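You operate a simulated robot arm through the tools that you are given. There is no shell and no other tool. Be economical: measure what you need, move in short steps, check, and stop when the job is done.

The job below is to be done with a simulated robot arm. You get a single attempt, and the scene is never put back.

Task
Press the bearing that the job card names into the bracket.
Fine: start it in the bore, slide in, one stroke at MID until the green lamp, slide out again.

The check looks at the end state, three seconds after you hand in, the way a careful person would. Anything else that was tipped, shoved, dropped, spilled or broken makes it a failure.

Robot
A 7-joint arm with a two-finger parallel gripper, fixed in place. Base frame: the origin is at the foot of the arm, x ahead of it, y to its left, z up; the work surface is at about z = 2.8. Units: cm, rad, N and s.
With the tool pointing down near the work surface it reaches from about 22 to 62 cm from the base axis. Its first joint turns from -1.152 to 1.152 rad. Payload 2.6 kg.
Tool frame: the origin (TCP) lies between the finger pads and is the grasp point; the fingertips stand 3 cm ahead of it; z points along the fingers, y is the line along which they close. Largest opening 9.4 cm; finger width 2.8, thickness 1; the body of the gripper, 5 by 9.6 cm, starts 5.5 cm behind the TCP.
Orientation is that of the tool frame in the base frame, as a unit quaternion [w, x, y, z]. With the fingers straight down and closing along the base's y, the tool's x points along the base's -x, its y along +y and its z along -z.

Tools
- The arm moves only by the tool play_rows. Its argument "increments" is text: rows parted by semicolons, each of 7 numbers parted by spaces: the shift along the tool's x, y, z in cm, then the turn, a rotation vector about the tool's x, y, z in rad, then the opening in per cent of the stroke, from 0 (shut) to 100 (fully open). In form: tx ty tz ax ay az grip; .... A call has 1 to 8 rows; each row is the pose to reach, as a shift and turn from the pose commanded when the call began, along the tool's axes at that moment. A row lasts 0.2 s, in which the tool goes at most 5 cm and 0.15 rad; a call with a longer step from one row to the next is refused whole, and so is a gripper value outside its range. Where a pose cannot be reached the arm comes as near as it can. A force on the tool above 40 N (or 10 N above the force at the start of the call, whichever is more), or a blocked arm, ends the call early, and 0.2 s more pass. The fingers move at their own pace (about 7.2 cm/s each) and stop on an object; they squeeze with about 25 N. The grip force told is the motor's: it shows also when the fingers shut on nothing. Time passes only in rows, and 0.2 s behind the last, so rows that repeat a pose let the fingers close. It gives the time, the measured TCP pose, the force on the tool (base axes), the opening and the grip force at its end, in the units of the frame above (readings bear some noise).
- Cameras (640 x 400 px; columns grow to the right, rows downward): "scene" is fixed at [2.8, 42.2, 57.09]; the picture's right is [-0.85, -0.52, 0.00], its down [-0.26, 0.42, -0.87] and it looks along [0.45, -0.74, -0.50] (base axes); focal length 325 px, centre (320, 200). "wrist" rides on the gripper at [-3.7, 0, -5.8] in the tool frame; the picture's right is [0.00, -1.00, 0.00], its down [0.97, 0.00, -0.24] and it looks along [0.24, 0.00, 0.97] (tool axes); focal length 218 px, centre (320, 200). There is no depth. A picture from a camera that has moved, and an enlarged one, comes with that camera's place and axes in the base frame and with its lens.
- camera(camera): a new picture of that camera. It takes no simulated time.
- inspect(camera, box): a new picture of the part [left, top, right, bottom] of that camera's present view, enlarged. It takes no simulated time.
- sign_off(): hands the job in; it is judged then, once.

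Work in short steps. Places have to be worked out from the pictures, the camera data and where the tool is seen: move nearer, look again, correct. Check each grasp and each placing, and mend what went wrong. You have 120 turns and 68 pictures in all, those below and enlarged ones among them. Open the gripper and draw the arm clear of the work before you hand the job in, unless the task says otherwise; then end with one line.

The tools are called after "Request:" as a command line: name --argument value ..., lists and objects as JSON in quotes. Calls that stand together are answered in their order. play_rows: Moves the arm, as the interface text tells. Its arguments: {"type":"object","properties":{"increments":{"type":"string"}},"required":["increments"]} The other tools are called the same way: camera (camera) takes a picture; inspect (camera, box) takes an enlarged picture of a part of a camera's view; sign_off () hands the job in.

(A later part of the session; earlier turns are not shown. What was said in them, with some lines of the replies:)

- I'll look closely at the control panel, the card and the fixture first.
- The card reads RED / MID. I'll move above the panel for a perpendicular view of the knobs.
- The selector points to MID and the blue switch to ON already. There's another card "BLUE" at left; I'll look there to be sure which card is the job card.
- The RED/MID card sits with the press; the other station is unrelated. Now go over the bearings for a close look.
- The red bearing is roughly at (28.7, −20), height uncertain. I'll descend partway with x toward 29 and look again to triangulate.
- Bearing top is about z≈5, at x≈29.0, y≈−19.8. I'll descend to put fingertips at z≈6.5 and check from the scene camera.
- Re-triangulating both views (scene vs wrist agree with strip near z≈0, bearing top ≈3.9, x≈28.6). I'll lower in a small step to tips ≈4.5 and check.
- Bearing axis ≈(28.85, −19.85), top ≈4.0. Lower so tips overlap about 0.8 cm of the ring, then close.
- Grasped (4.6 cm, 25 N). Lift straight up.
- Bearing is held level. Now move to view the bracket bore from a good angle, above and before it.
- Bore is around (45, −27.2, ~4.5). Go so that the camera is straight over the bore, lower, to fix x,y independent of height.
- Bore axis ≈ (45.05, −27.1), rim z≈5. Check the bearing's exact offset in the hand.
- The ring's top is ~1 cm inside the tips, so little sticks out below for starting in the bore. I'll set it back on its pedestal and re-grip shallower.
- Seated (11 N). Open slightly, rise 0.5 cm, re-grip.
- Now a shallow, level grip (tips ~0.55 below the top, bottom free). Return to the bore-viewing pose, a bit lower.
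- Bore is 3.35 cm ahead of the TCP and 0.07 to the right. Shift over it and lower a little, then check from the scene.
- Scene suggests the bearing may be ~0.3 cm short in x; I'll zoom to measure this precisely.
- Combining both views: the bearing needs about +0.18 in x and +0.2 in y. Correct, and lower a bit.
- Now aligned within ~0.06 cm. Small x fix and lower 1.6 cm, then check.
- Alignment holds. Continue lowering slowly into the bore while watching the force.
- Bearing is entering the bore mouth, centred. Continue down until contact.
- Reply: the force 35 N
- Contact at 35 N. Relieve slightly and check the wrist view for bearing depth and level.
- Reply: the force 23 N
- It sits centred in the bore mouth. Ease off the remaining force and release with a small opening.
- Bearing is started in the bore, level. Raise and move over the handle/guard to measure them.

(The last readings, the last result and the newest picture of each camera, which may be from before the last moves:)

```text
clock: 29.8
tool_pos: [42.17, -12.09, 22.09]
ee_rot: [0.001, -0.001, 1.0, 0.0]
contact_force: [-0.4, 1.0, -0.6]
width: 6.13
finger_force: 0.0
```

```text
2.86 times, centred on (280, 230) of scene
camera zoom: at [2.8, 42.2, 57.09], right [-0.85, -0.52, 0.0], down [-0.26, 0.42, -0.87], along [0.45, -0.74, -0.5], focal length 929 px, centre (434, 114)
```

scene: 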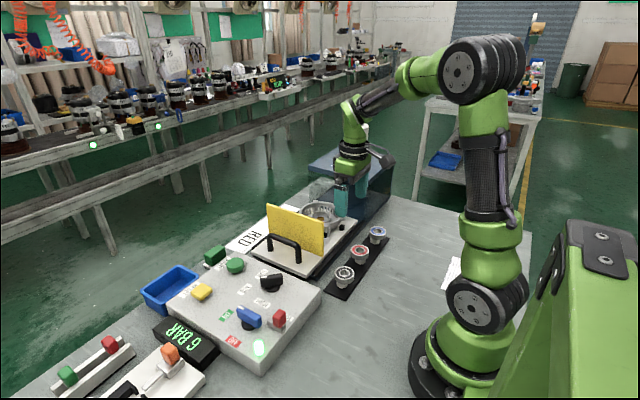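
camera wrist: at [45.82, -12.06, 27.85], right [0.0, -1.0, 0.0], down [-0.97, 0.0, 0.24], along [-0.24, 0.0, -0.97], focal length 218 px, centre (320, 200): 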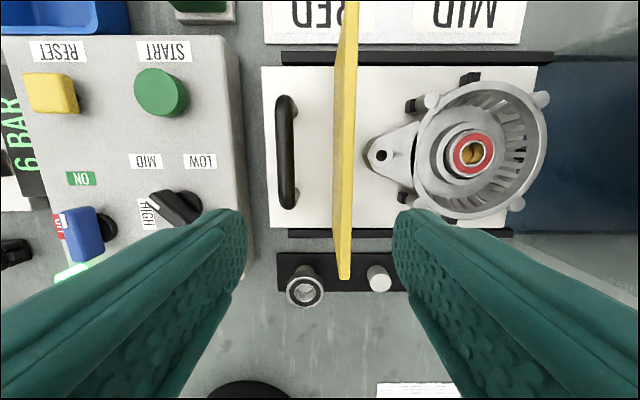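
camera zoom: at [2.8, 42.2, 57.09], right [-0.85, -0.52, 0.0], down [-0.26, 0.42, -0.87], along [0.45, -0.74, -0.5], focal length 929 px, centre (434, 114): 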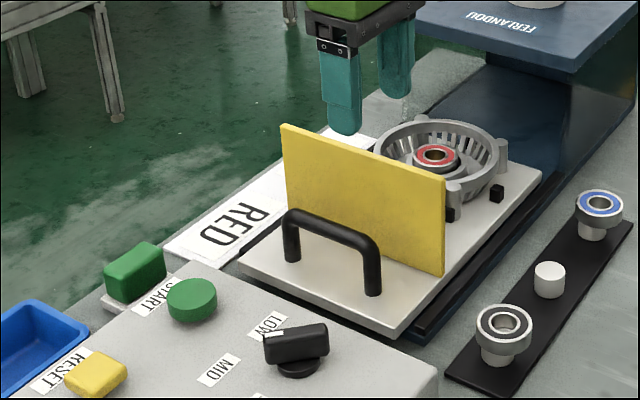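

Handle bar is at about (45.2, −9.0, 7.5); guard top z≈13.3 at y≈−13.9. I'll come over the bar with open fingers and check before descending.

Request:
play_rows --increments "-1.5 1.6 0 0 0 0 55; -3 3.1 0 0 0 0 55; -3 3.1 4 0 0 0 55; -3 3.1 8 0 0 0 55; -3 3.1 9.3 0 0 0 55; -3 3.1 9.3 0 0 0 55"

Request:
camera --camera "wrist"

Request:
inspect --camera "scene" --box '[230, 180, 340, 280]'

```text
clock: 31.2
tool_pos: [45.02, -8.93, 12.34]
ee_rot: [0.0, 0.0, 1.0, 0.0]
contact_force: [-0.3, -0.5, 0.3]
width: 5.19
finger_force: 0.0
```

```text
20 pictures are left
camera wrist: at [48.64, -8.95, 18.21], right [0.0, -1.0, 0.0], down [-0.97, 0.0, 0.24], along [-0.24, 0.0, -0.97], focal length 218 px, centre (320, 200)
```

wrist: 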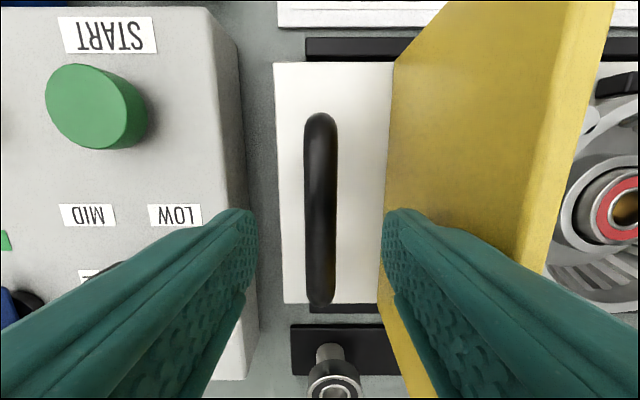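

```text
4.00 times, centred on (285, 230) of scene
camera zoom: at [2.8, 42.2, 57.09], right [-0.85, -0.52, 0.0], down [-0.26, 0.42, -0.87], along [0.45, -0.74, -0.5], focal length 1301 px, centre (460, 80)
```

zoom: 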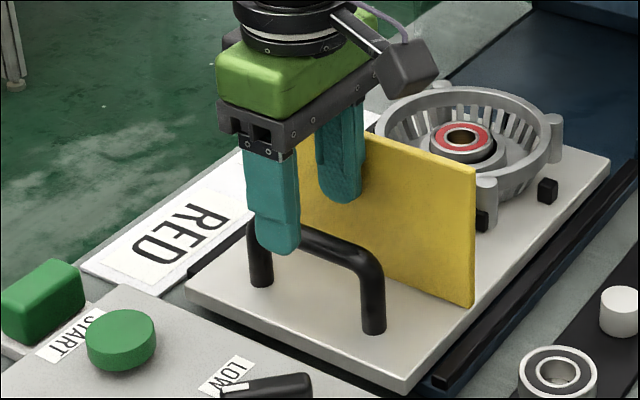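

Bar is centred between fingers. Descend 3.1 cm and close on it.

Request:
play_rows --increments "0 0 1.6 0 0 0 55; 0 0 3.1 0 0 0 55; 0 0 3.1 0 0 0 40; 0 0 3.1 0 0 0 20; 0 0 3.1 0 0 0 5; 0 0 3.1 0 0 0 5; 0 0 3.1 0 0 0 5"

Request:
inspect --camera "scene" --box '[230, 180, 340, 280]'

```text
clock: 32.8
tool_pos: [44.95, -8.88, 9.14]
ee_rot: [0.001, 0.0, 1.0, -0.001]
contact_force: [1.5, -7.3, -5.9]
width: 1.55
finger_force: 44.3
```

```text
4.00 times, centred on (285, 230) of scene
camera zoom: at [2.81, 42.2, 57.09], right [-0.85, -0.52, 0.0], down [-0.26, 0.42, -0.87], along [0.45, -0.74, -0.5], focal length 1301 px, centre (460, 80)
```

zoom: 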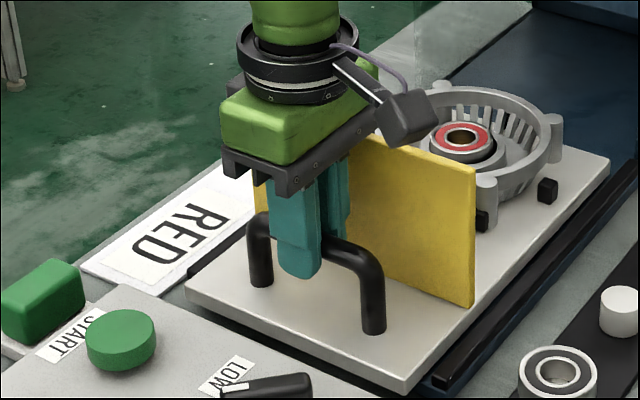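

Handle gripped. Push the slide gently toward the press.

Request:
play_rows --increments "0 -0.3 0 0 0 0 5; 0 -0.8 0 0 0 0 5; 0 -1.5 0 0 0 0 5; 0 -2.3 0 0 0 0 5; 0 -3.1 0 0 0 0 5; 0 -3.8 0 0 0 0 5; 0 -4.2 0 0 0 0 5; 0 -4.4 0 0 0 0 5"

Request:
inspect --camera "scene" --box '[230, 130, 400, 280]'

```text
clock: 34.6
tool_pos: [44.95, -13.46, 9.25]
ee_rot: [0.001, 0.0, 1.0, -0.001]
contact_force: [-6.2, 1.6, 19.0]
width: 1.57
finger_force: 44.6
```

```text
2.67 times, centred on (315, 205) of scene
camera zoom: at [2.79, 42.2, 57.09], right [-0.85, -0.52, 0.0], down [-0.26, 0.42, -0.87], along [0.45, -0.74, -0.5], focal length 868 px, centre (333, 187)
```

zoom: 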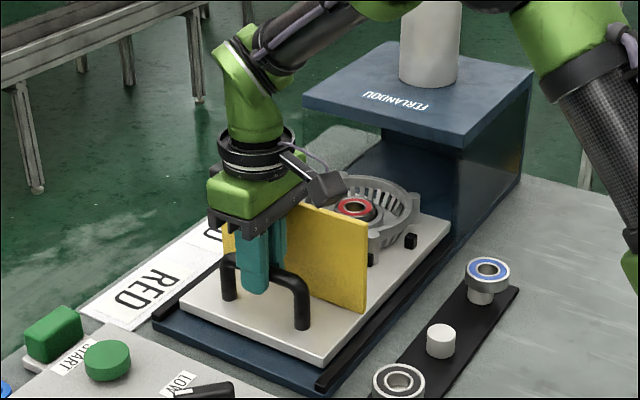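

The slide moves smoothly; the ram is about y≈−50, so ~23 cm travel expected. Continue pushing.

Request:
play_rows --increments "0 -0.5 -0.1 0 0 0 5; 0 -1.4 -0.1 0 0 0 5; 0 -2.4 -0.1 0 0 0 5; 0 -3.4 -0.1 0 0 0 5; 0 -4.4 -0.1 0 0 0 5; 0 -5.4 -0.1 0 0 0 5; 0 -6.2 -0.1 0 0 0 5; 0 -6.6 -0.1 0 0 0 5"

Request:
play_rows --increments "0 -0.5 0 0 0 0 5; 0 -1.4 0 0 0 0 5; 0 -2.4 0 0 0 0 5; 0 -3.4 0 0 0 0 5; 0 -4.4 0 0 0 0 5; 0 -5.2 0 0 0 0 5; 0 -5.6 0 0 0 0 5; 0 -5.6 0 0 0 0 5"

Request:
camera --camera "scene"

```text
clock: 36.4
tool_pos: [45.16, -20.03, 9.17]
ee_rot: [0.001, 0.0, 1.0, 0.0]
contact_force: [22.9, 2.2, -0.6]
width: 1.56
finger_force: 45.0
```

```text
clock: 38.2
tool_pos: [45.03, -25.69, 9.21]
ee_rot: [0.0, -0.001, 1.0, 0.0]
contact_force: [20.8, -0.1, -6.0]
width: 1.56
finger_force: 44.8
```

```text
16 pictures are left
```

scene: 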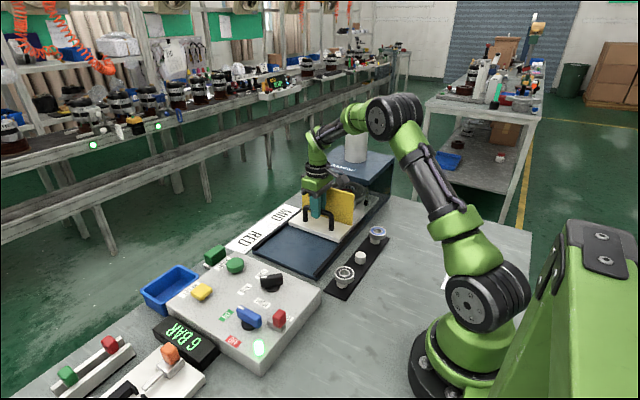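

16.7 cm so far, still free. Continue carefully to the end stop.

Request:
play_rows --increments "-0.1 -0.4 0 0 0 0 5; -0.1 -1.0 0 0 0 0 5; -0.1 -1.8 0 0 0 0 5; -0.1 -2.6 0 0 0 0 5; -0.1 -3.4 0 0 0 0 5; -0.1 -4.0 0 0 0 0 5; -0.1 -4.4 0 0 0 0 5; -0.1 -4.4 0 0 0 0 5"

Request:
inspect --camera "scene" --box '[270, 130, 420, 260]'

```text
clock: 40.0
tool_pos: [45.03, -30.18, 9.2]
ee_rot: [-0.002, 0.001, 1.0, 0.0]
contact_force: [-18.0, 2.0, -4.5]
width: 1.57
finger_force: 44.9
```

```text
3.08 times, centred on (345, 195) of scene
camera zoom: at [2.8, 42.2, 57.09], right [-0.85, -0.52, 0.0], down [-0.26, 0.42, -0.87], along [0.45, -0.74, -0.5], focal length 1001 px, centre (243, 215)
```

zoom: 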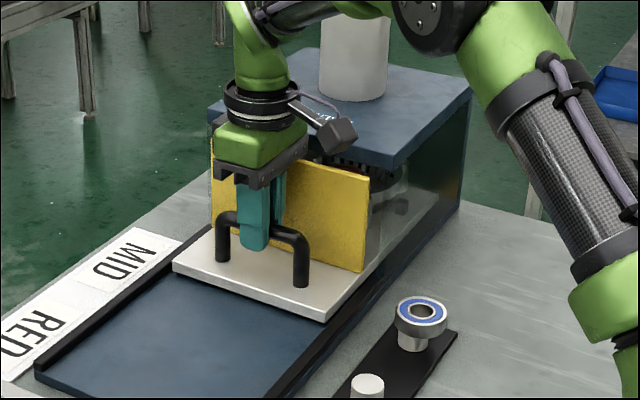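

Guard nearly at the press front. Continue slowly until it meets the stop.

Request:
play_rows --increments "0.05 -0.3 0 0 0 0 5; 0.05 -0.6 0 0 0 0 5; 0.05 -0.9 0 0 0 0 5; 0.05 -1.2 0 0 0 0 5; 0.05 -1.5 0 0 0 0 5; 0.05 -1.8 0 0 0 0 5; 0.05 -2.1 0 0 0 0 5; 0.05 -2.1 0 0 0 0 5"

```text
clock: 41.3
tool_pos: [45.24, -31.06, 9.19]
ee_rot: [-0.003, 0.0, 1.0, 0.01]
contact_force: [-2.9, 3.2, 2.8]
width: 1.55
finger_force: 44.9
stopped in row 6: the force on the tool passed its limit (the readings are from after the stop); the commanded pose is now the measured one
```

It stopped at 22.1 cm travel with a force peak — probably the end stop. Check the picture.

Request:
inspect --camera "scene" --box '[270, 130, 420, 260]'

```text
3.08 times, centred on (345, 195) of scene
camera zoom: at [2.8, 42.2, 57.09], right [-0.85, -0.52, 0.0], down [-0.26, 0.42, -0.87], along [0.45, -0.74, -0.5], focal length 1001 px, centre (243, 215)
```

zoom: 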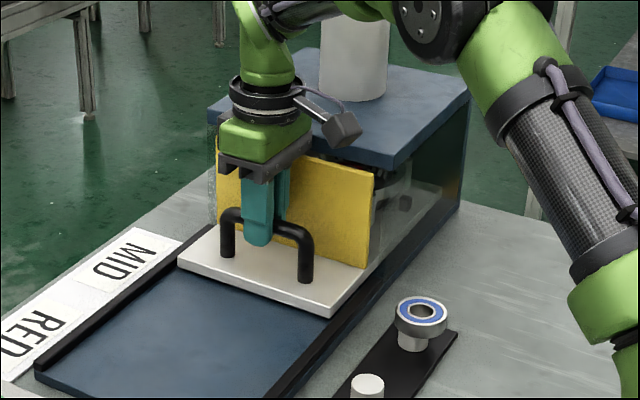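

Nudge once more 0.5 cm to confirm the stop.

Request:
play_rows --increments "0 -0.2 0 0 0 0 5; 0 -0.4 0 0 0 0 5; 0 -0.5 0 0 0 0 5; 0 -0.5 0 0 0 0 5"

```text
clock: 42.0
tool_pos: [45.26, -31.06, 9.28]
ee_rot: [-0.003, 0.001, 1.0, 0.015]
contact_force: [-2.9, 2.4, 2.9]
width: 1.57
finger_force: 44.6
stopped in row 3: the force on the tool passed its limit (the readings are from after the stop); the commanded pose is now the measured one
```

End stop confirmed. Release the handle and rise clear.

Request:
play_rows --increments "0 0 0 0 0 0 30; 0 0 0 0 0 0 50; 0 0 0 0 0 0 50; 0 0 -3 0 0 0 50; 0 0 -7 0 0 0 50; 0 0 -12 0 0 0 50; 0 0 -12 0 0 0 0"

```text
clock: 43.6
tool_pos: [45.04, -31.52, 21.35]
ee_rot: [-0.004, 0.001, 1.0, 0.015]
contact_force: [-0.1, -0.5, -0.5]
width: 0.0
finger_force: 7.7
```

Small tilt (~0.03 rad) picked up; correct it while traversing to above START (50.6, 2.5).

Request:
play_rows --increments "0 4.5 0 0.03 -0.008 0 0; 0 9 0 0.03 -0.008 0 0; -1 13.5 0 0.03 -0.008 0 0; -2 18 0 0.03 -0.008 0 0; -3 22.5 0 0.03 -0.008 0 0; -4.5 27 0 0.03 -0.008 0 0; -5.5 31 0 0.03 -0.008 0 0; -5.5 34 0 0.03 -0.008 0 0"

Request:
play_rows --increments "0 0 3 0 0 0 0; 0 0 6 0 0 0 0; 0 0 6 0 0 0 0"

Request:
camera --camera "wrist"

Request:
inspect --camera "scene" --box '[180, 190, 330, 330]'

```text
clock: 45.4
tool_pos: [50.97, 2.49, 22.09]
ee_rot: [0.001, 0.001, 1.0, -0.001]
contact_force: [-0.8, 0.2, -0.4]
width: 0.0
finger_force: 24.8
```

```text
clock: 46.2
tool_pos: [50.74, 2.46, 16.24]
ee_rot: [0.0, 0.001, 1.0, 0.0]
contact_force: [-0.5, -0.1, 0.4]
width: 0.0
finger_force: 25.5
```

```text
13 pictures are left
camera wrist: at [54.39, 2.51, 22.09], right [0.0, -1.0, 0.0], down [-0.97, 0.0, 0.24], along [-0.24, 0.0, -0.97], focal length 218 px, centre (320, 200)
```

wrist: 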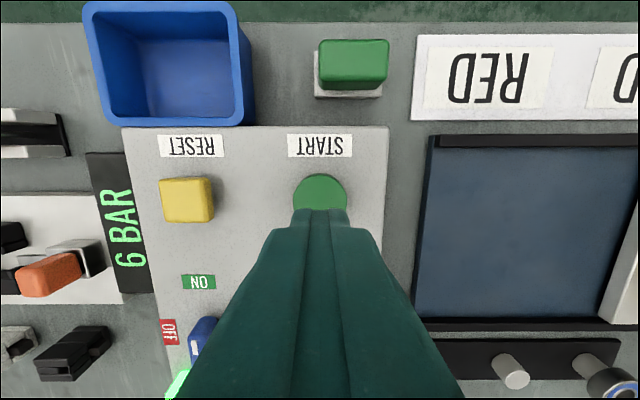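

```text
2.86 times, centred on (255, 260) of scene
camera zoom: at [2.8, 42.2, 57.09], right [-0.85, -0.52, 0.0], down [-0.26, 0.42, -0.87], along [0.45, -0.74, -0.5], focal length 929 px, centre (506, 29)
```

zoom: 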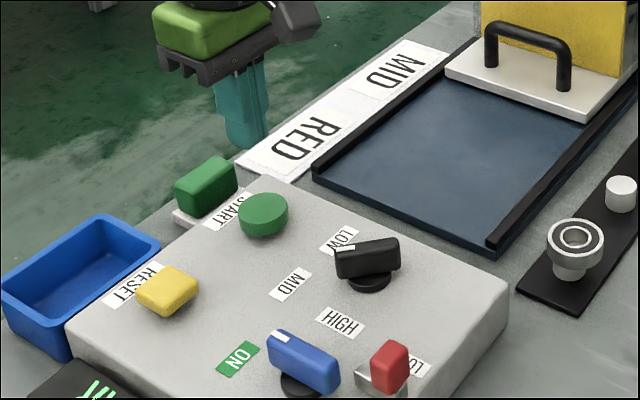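

START is directly below (green block beyond is the lamp, unlit). Lower to just above the button.

Request:
play_rows --increments "0.2 0 3 0 0 0 0; 0.2 0 5.5 0 0 0 0; 0.2 0 6.2 0 0 0 0; 0.2 0 6.2 0 0 0 0"

Request:
inspect --camera "scene" --box '[200, 230, 270, 290]'

```text
clock: 47.2
tool_pos: [50.47, 2.69, 10.15]
ee_rot: [0.001, 0.001, 1.0, 0.001]
contact_force: [0.8, 0.5, 0.4]
width: 0.0
finger_force: 24.8
```

```text
6.67 times, centred on (235, 260) of scene
camera zoom: at [2.8, 42.2, 57.09], right [-0.85, -0.52, 0.0], down [-0.26, 0.42, -0.87], along [0.45, -0.74, -0.5], focal length 2169 px, centre (887, -200)
```

zoom: 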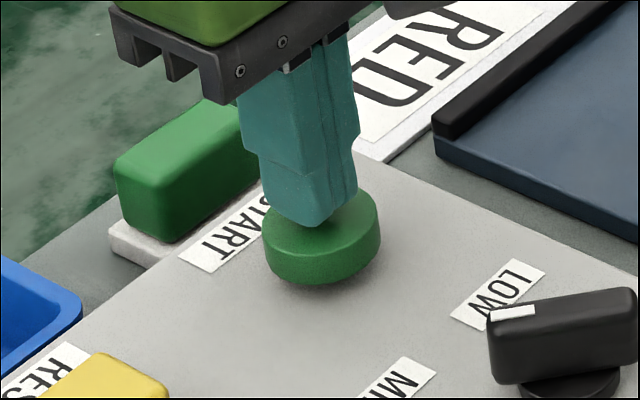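

Press down in small steps and hold, then look at the lamp.

Request:
play_rows --increments "0 0 0.3 0 0 0 0; 0 0 0.6 0 0 0 0; 0 0 0.8 0 0 0 0; 0 0 1.0 0 0 0 0; 0 0 1.0 0 0 0 0"

```text
clock: 48.4
tool_pos: [50.74, 2.54, 8.96]
ee_rot: [0.002, 0.001, 1.0, 0.001]
contact_force: [-3.0, 1.2, 7.9]
width: 0.0
finger_force: 25.2
```

Contact has begun (8 N). Press a bit further and hold.

Request:
play_rows --increments "0 0 0.2 0 0 0 0; 0 0 0.35 0 0 0 0; 0 0 0.35 0 0 0 0; 0 0 0.35 0 0 0 0; 0 0 0.35 0 0 0 0"

Request:
inspect --camera "scene" --box '[150, 130, 400, 370]'

```text
clock: 49.6
tool_pos: [50.7, 2.57, 8.83]
ee_rot: [0.004, 0.001, 1.0, 0.0]
contact_force: [-10.3, 2.2, 31.7]
width: 0.0
finger_force: 24.7
```

```text
1.67 times, centred on (275, 250) of scene
camera zoom: at [2.78, 42.2, 57.09], right [-0.85, -0.52, 0.0], down [-0.26, 0.42, -0.87], along [0.45, -0.74, -0.5], focal length 542 px, centre (395, 117)
```

zoom: 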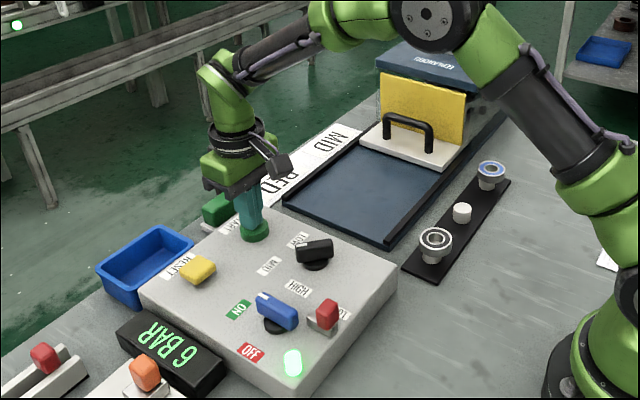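

Button is bottomed at 32 N. Keep holding a while and look closely at the lamp.

Request:
play_rows --increments "0 0 0 0 0 0 0; 0 0 0 0 0 0 0; 0 0 0 0 0 0 0; 0 0 0 0 0 0 0; 0 0 0 0 0 0 0; 0 0 0 0 0 0 0; 0 0 0 0 0 0 0; 0 0 0 0 0 0 0"

Request:
inspect --camera "scene" --box '[190, 130, 400, 280]'

```text
clock: 51.4
tool_pos: [50.81, 2.54, 8.81]
ee_rot: [0.003, 0.001, 1.0, 0.0]
contact_force: [-4.4, 3.2, 31.1]
width: 0.02
finger_force: 25.2
```

```text
2.67 times, centred on (295, 205) of scene
camera zoom: at [2.78, 42.2, 57.09], right [-0.85, -0.52, 0.0], down [-0.26, 0.42, -0.87], along [0.45, -0.74, -0.5], focal length 868 px, centre (387, 187)
```

zoom: 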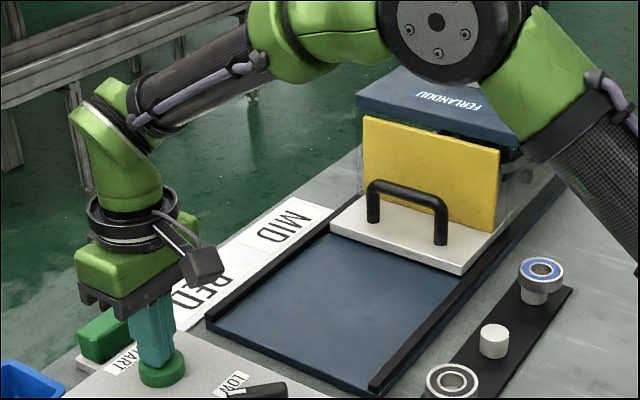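

Lamp is partly hidden from the scene; look with the wrist camera while still holding.

Request:
camera --camera "wrist"

```text
8 pictures are left
camera wrist: at [54.36, 2.58, 14.72], right [0.0, -1.0, 0.0], down [-0.97, 0.0, 0.23], along [-0.23, 0.0, -0.97], focal length 218 px, centre (320, 200)
```

wrist: 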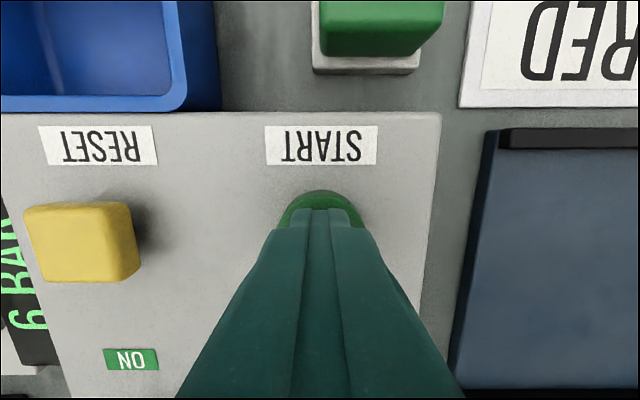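

Lamp still dull. Button may not be fully actuated; push slightly further.

Request:
play_rows --increments "0 0 0.08 0 0 0 0; 0 0 0.08 0 0 0 0"

Request:
play_rows --increments "0 0 0.1 0 0 0 0; 0 0 0.1 0 0 0 0; 0 0 0.1 0 0 0 0"

```text
clock: 52.0
tool_pos: [50.79, 2.53, 8.85]
ee_rot: [0.005, 0.001, 1.0, 0.0]
contact_force: [-1.7, 4.6, 31.5]
width: 0.0
finger_force: 25.3
```

```text
clock: 52.8
tool_pos: [50.8, 2.6, 8.92]
ee_rot: [0.006, 0.001, 1.0, -0.001]
contact_force: [-1.9, 0.9, 33.2]
width: 0.01
finger_force: 24.9
```

The button is bottomed. Release it, raise, and look at the lamp unobstructed.

Request:
play_rows --increments "0 0 -1 0 0 0 0; 0 0 -4 0 0 0 0; 2 -3 -8 0 0 0 0; 4 -6 -10 0 0 0 0; 6 -9 -10 0 0 0 0; 6 -9 -10 0 0 0 0; 6 -9 -10 0 0 0 0"

Request:
camera --camera "scene"

```text
refused: row 3 steps farther than a row can; nothing moved
```

```text
7 pictures are left
```

scene: 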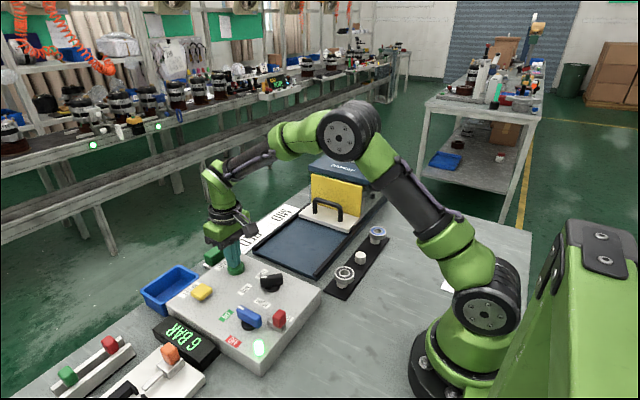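

Same with smaller steps: straight up first, then aside.

Request:
play_rows --increments "0 0 -1 0 0 0 0; 0 0 -4 0 0 0 0; 0 0 -8 0 0 0 0; 2 -2 -10 0 0 0 0; 5 -3 -10 0 0 0 0; 8 -4 -10 0 0 0 0; 8 -4 -10 0 0 0 0"

Request:
inspect --camera "wrist" --box '[200, 0, 520, 200]'

```text
clock: 54.4
tool_pos: [42.53, -1.57, 18.22]
ee_rot: [0.001, 0.001, 1.0, -0.001]
contact_force: [-1.1, 0.8, -0.8]
width: 0.0
finger_force: 24.8
```

```text
2.00 times, centred on (360, 100) of wrist
camera zoom: at [46.12, -1.55, 24.21], right [0.0, -1.0, 0.0], down [-0.97, 0.0, 0.24], along [-0.24, 0.0, -0.97], focal length 436 px, centre (240, 400)
```

zoom: 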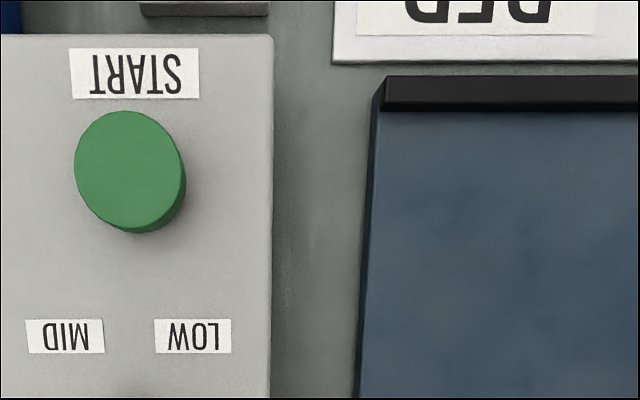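

Lamp is out of that view; use the scene camera once.

Request:
inspect --camera "scene" --box '[195, 160, 385, 280]'

```text
3.33 times, centred on (290, 220) of scene
camera zoom: at [2.8, 42.2, 57.09], right [-0.85, -0.52, 0.0], down [-0.26, 0.42, -0.87], along [0.45, -0.74, -0.5], focal length 1084 px, centre (420, 133)
```

zoom: 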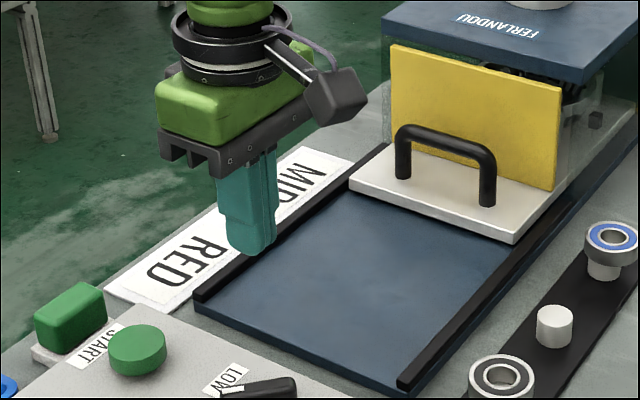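

No clear lamp. Best evidence is the bearing itself: I'll take the handle again (at y≈−31.0) and draw the slide out to look.

Request:
play_rows --increments "0 -4.5 0 0 0 0 0; -1 -9 0 0 0 0 0; -2 -13.5 0 0 0 0 0; -2.6 -18 0 0 0 0 20; -2.6 -22.5 0 0 0 0 55; -2.6 -26.5 0 0 0 0 55; -2.6 -29.4 0 0 0 0 55; -2.6 -29.4 0 0 0 0 55"

```text
clock: 56.2
tool_pos: [44.77, -30.95, 18.71]
ee_rot: [0.0, 0.0, 1.0, 0.001]
contact_force: [0.3, 0.5, -0.1]
width: 5.14
finger_force: 0.1
```

Descend over the handle and grip.

Request:
play_rows --increments "0 0 4 0 0 0 55; 0 0 7.5 0 0 0 55; 0 0 9.4 0 0 0 55; 0 0 9.4 0 0 0 55; 0 0 9.4 0 0 0 20; 0 0 9.4 0 0 0 5; 0 0 9.4 0 0 0 5; 0 0 9.4 0 0 0 5"

```text
clock: 58.0
tool_pos: [45.1, -30.94, 9.11]
ee_rot: [0.001, 0.002, 1.0, 0.0]
contact_force: [-0.2, -1.7, -3.3]
width: 1.58
finger_force: 44.5
```

Gripped. First verify the slide is truly home with a gentle inward push.

Request:
play_rows --increments "0 -0.15 0 0 0 0 5; 0 -0.3 0 0 0 0 5; 0 -0.4 0 0 0 0 5; 0 -0.4 0 0 0 0 5"

```text
clock: 59.0
tool_pos: [45.07, -31.08, 9.06]
ee_rot: [-0.001, 0.001, 1.0, 0.003]
contact_force: [-26.3, 23.7, 13.2]
width: 1.58
finger_force: 45.3
```

It's home against the stop. Now draw it out smoothly.

Request:
play_rows --increments "-0.1 0.5 0 0 0 0 5; -0.1 1.4 0 0 0 0 5; -0.1 2.4 0 0 0 0 5; -0.1 3.4 0 0 0 0 5; -0.1 4.6 0 0 0 0 5; -0.1 5.8 0 0 0 0 5; -0.1 6.8 0 0 0 0 5; -0.1 7.3 0 0 0 0 5"

Request:
play_rows --increments "0 0.5 0 0 0 0 5; 0 1.4 0 0 0 0 5; 0 2.4 0 0 0 0 5; 0 3.4 0 0 0 0 5; 0 4.6 0 0 0 0 5; 0 5.8 0 0 0 0 5; 0 6.8 0 0 0 0 5; 0 7.3 0 0 0 0 5"

Request:
play_rows --increments "0 0.5 0 0 0 0 5; 0 1.4 0 0 0 0 5; 0 2.4 0 0 0 0 5; 0 3.4 0 0 0 0 5; 0 4.6 0 0 0 0 5; 0 5.6 0 0 0 0 5; 0 6.4 0 0 0 0 5; 0 6.7 0 0 0 0 5"

Request:
inspect --camera "scene" --box '[300, 190, 348, 225]'

```text
clock: 60.8
tool_pos: [45.31, -23.69, 9.02]
ee_rot: [0.003, -0.001, 1.0, 0.0]
contact_force: [-7.0, -1.1, -7.7]
width: 1.54
finger_force: 45.1
```

```text
clock: 62.6
tool_pos: [45.28, -16.57, 8.98]
ee_rot: [0.001, 0.0, 1.0, 0.0]
contact_force: [12.3, -2.3, -24.4]
width: 1.55
finger_force: 45.4
```

```text
clock: 64.4
tool_pos: [45.19, -9.93, 9.04]
ee_rot: [0.0, 0.002, 1.0, 0.0]
contact_force: [-2.7, -2.1, -7.5]
width: 1.56
finger_force: 45.4
```

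```text
11.43 times, centred on (324, 208) of scene
camera zoom: at [2.81, 42.2, 57.09], right [-0.85, -0.52, 0.0], down [-0.26, 0.42, -0.87], along [0.45, -0.74, -0.5], focal length 3718 px, centre (274, 114)
```

zoom: 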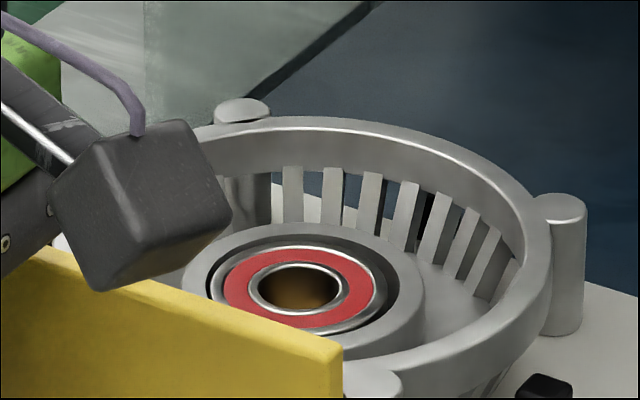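

The bearing is now pressed in flush (slightly recessed), so the stroke worked. Finish drawing the slide the last 1 cm out.

Request:
play_rows --increments "0 0.25 0 0 0 0 5; 0 0.5 0 0 0 0 5; 0 0.75 0 0 0 0 5; 0 1.0 0 0 0 0 5; 0 1.1 0 0 0 0 5; 0 1.1 0 0 0 0 5"

```text
clock: 65.8
tool_pos: [45.37, -8.96, 9.14]
ee_rot: [0.001, 0.002, 1.0, -0.001]
contact_force: [-24.7, -8.9, 15.6]
width: 1.58
finger_force: 45.0
```

Fy −9 N: at the outer stop, back at its starting place. Release the handle and rise.

Request:
play_rows --increments "0 0 0 0 0 0 30; 0 0 0 0 0 0 55; 0 0 0 0 0 0 55; 0 0 -3 0 0 0 55; 0 0 -7 0 0 0 55; 0 0 -11 0 0 0 55; 0 0 -13 0 0 0 55; 0 0 -13 0 0 0 55"

Request:
camera --camera "wrist"

```text
clock: 67.6
tool_pos: [45.12, -8.96, 22.11]
ee_rot: [0.001, 0.001, 1.0, -0.001]
contact_force: [-1.2, 0.4, 0.5]
width: 5.18
finger_force: 0.0
```

```text
3 pictures are left
camera wrist: at [48.82, -8.95, 28.11], right [0.0, -1.0, 0.0], down [-0.97, 0.0, 0.24], along [-0.24, 0.0, -0.97], focal length 218 px, centre (320, 200)
```

wrist: 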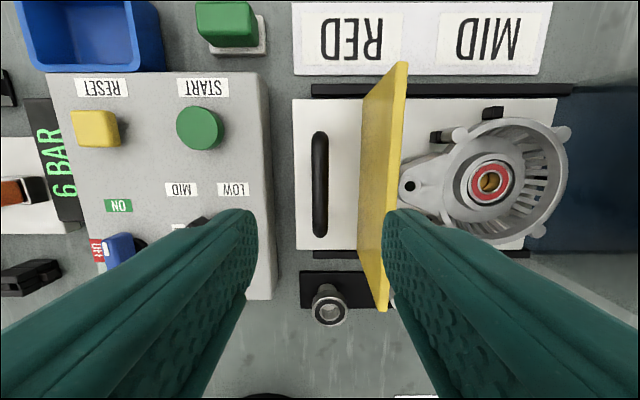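

Everything's in place; one enlarged look at the seated bearing and one of the lamp to confirm full seating.

Request:
inspect --camera "scene" --box '[195, 190, 350, 290]'

Request:
inspect --camera "wrist" --box '[440, 130, 550, 230]'

```text
4.00 times, centred on (272, 240) of scene
camera zoom: at [2.8, 42.2, 57.09], right [-0.85, -0.52, 0.0], down [-0.26, 0.42, -0.87], along [0.45, -0.74, -0.5], focal length 1301 px, centre (510, 40)
```

zoom: 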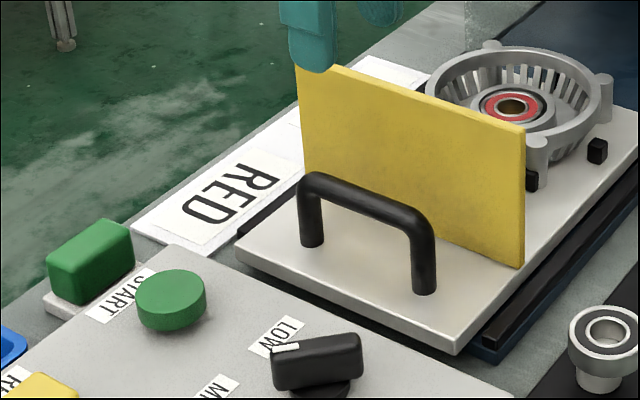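

```text
4.00 times, centred on (495, 180) of wrist
camera zoom: at [48.82, -8.95, 28.11], right [0.0, -1.0, 0.0], down [-0.97, 0.0, 0.24], along [-0.24, 0.0, -0.97], focal length 873 px, centre (-380, 280)
```

zoom: 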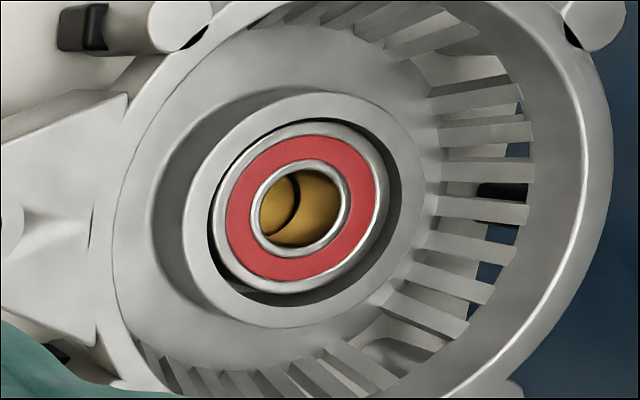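

The bearing sits level and seated, slide out. Draw the arm clear with the gripper open.

Request:
play_rows --increments "0 0 -4 0 0 0 80; 3 0 -8 0 0 0 100; 6 0 -10 0 0 0 100; 8 0 -10 0 0 0 100; 8 0 -10 0 0 0 100"

Request:
camera --camera "scene"

```text
clock: 68.8
tool_pos: [37.37, -8.83, 32.15]
ee_rot: [0.001, 0.001, 1.0, -0.001]
contact_force: [1.0, -0.5, -1.2]
width: 9.42
finger_force: 0.1
```

```text
0 pictures are left
```

scene: 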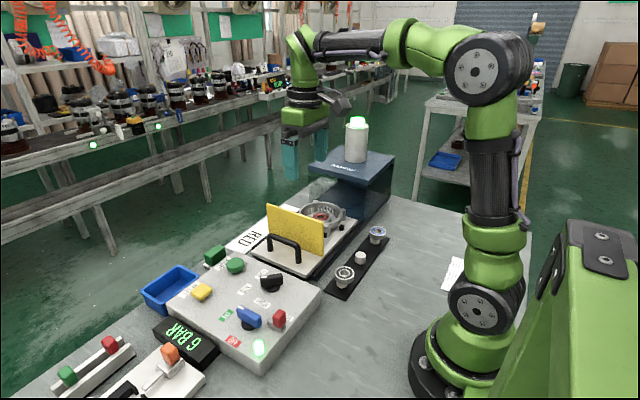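

The green lamp on top of the press cylinder is lit; the bearing is in, the slide is out and the arm is clear, so I hand in.

Request:
sign_off

```text
The job is handed in.
```

The red bearing is pressed into the bracket with one stroke at MID. The green lamp on the press is lit, the slide is back out, and the arm is clear with the gripper open.
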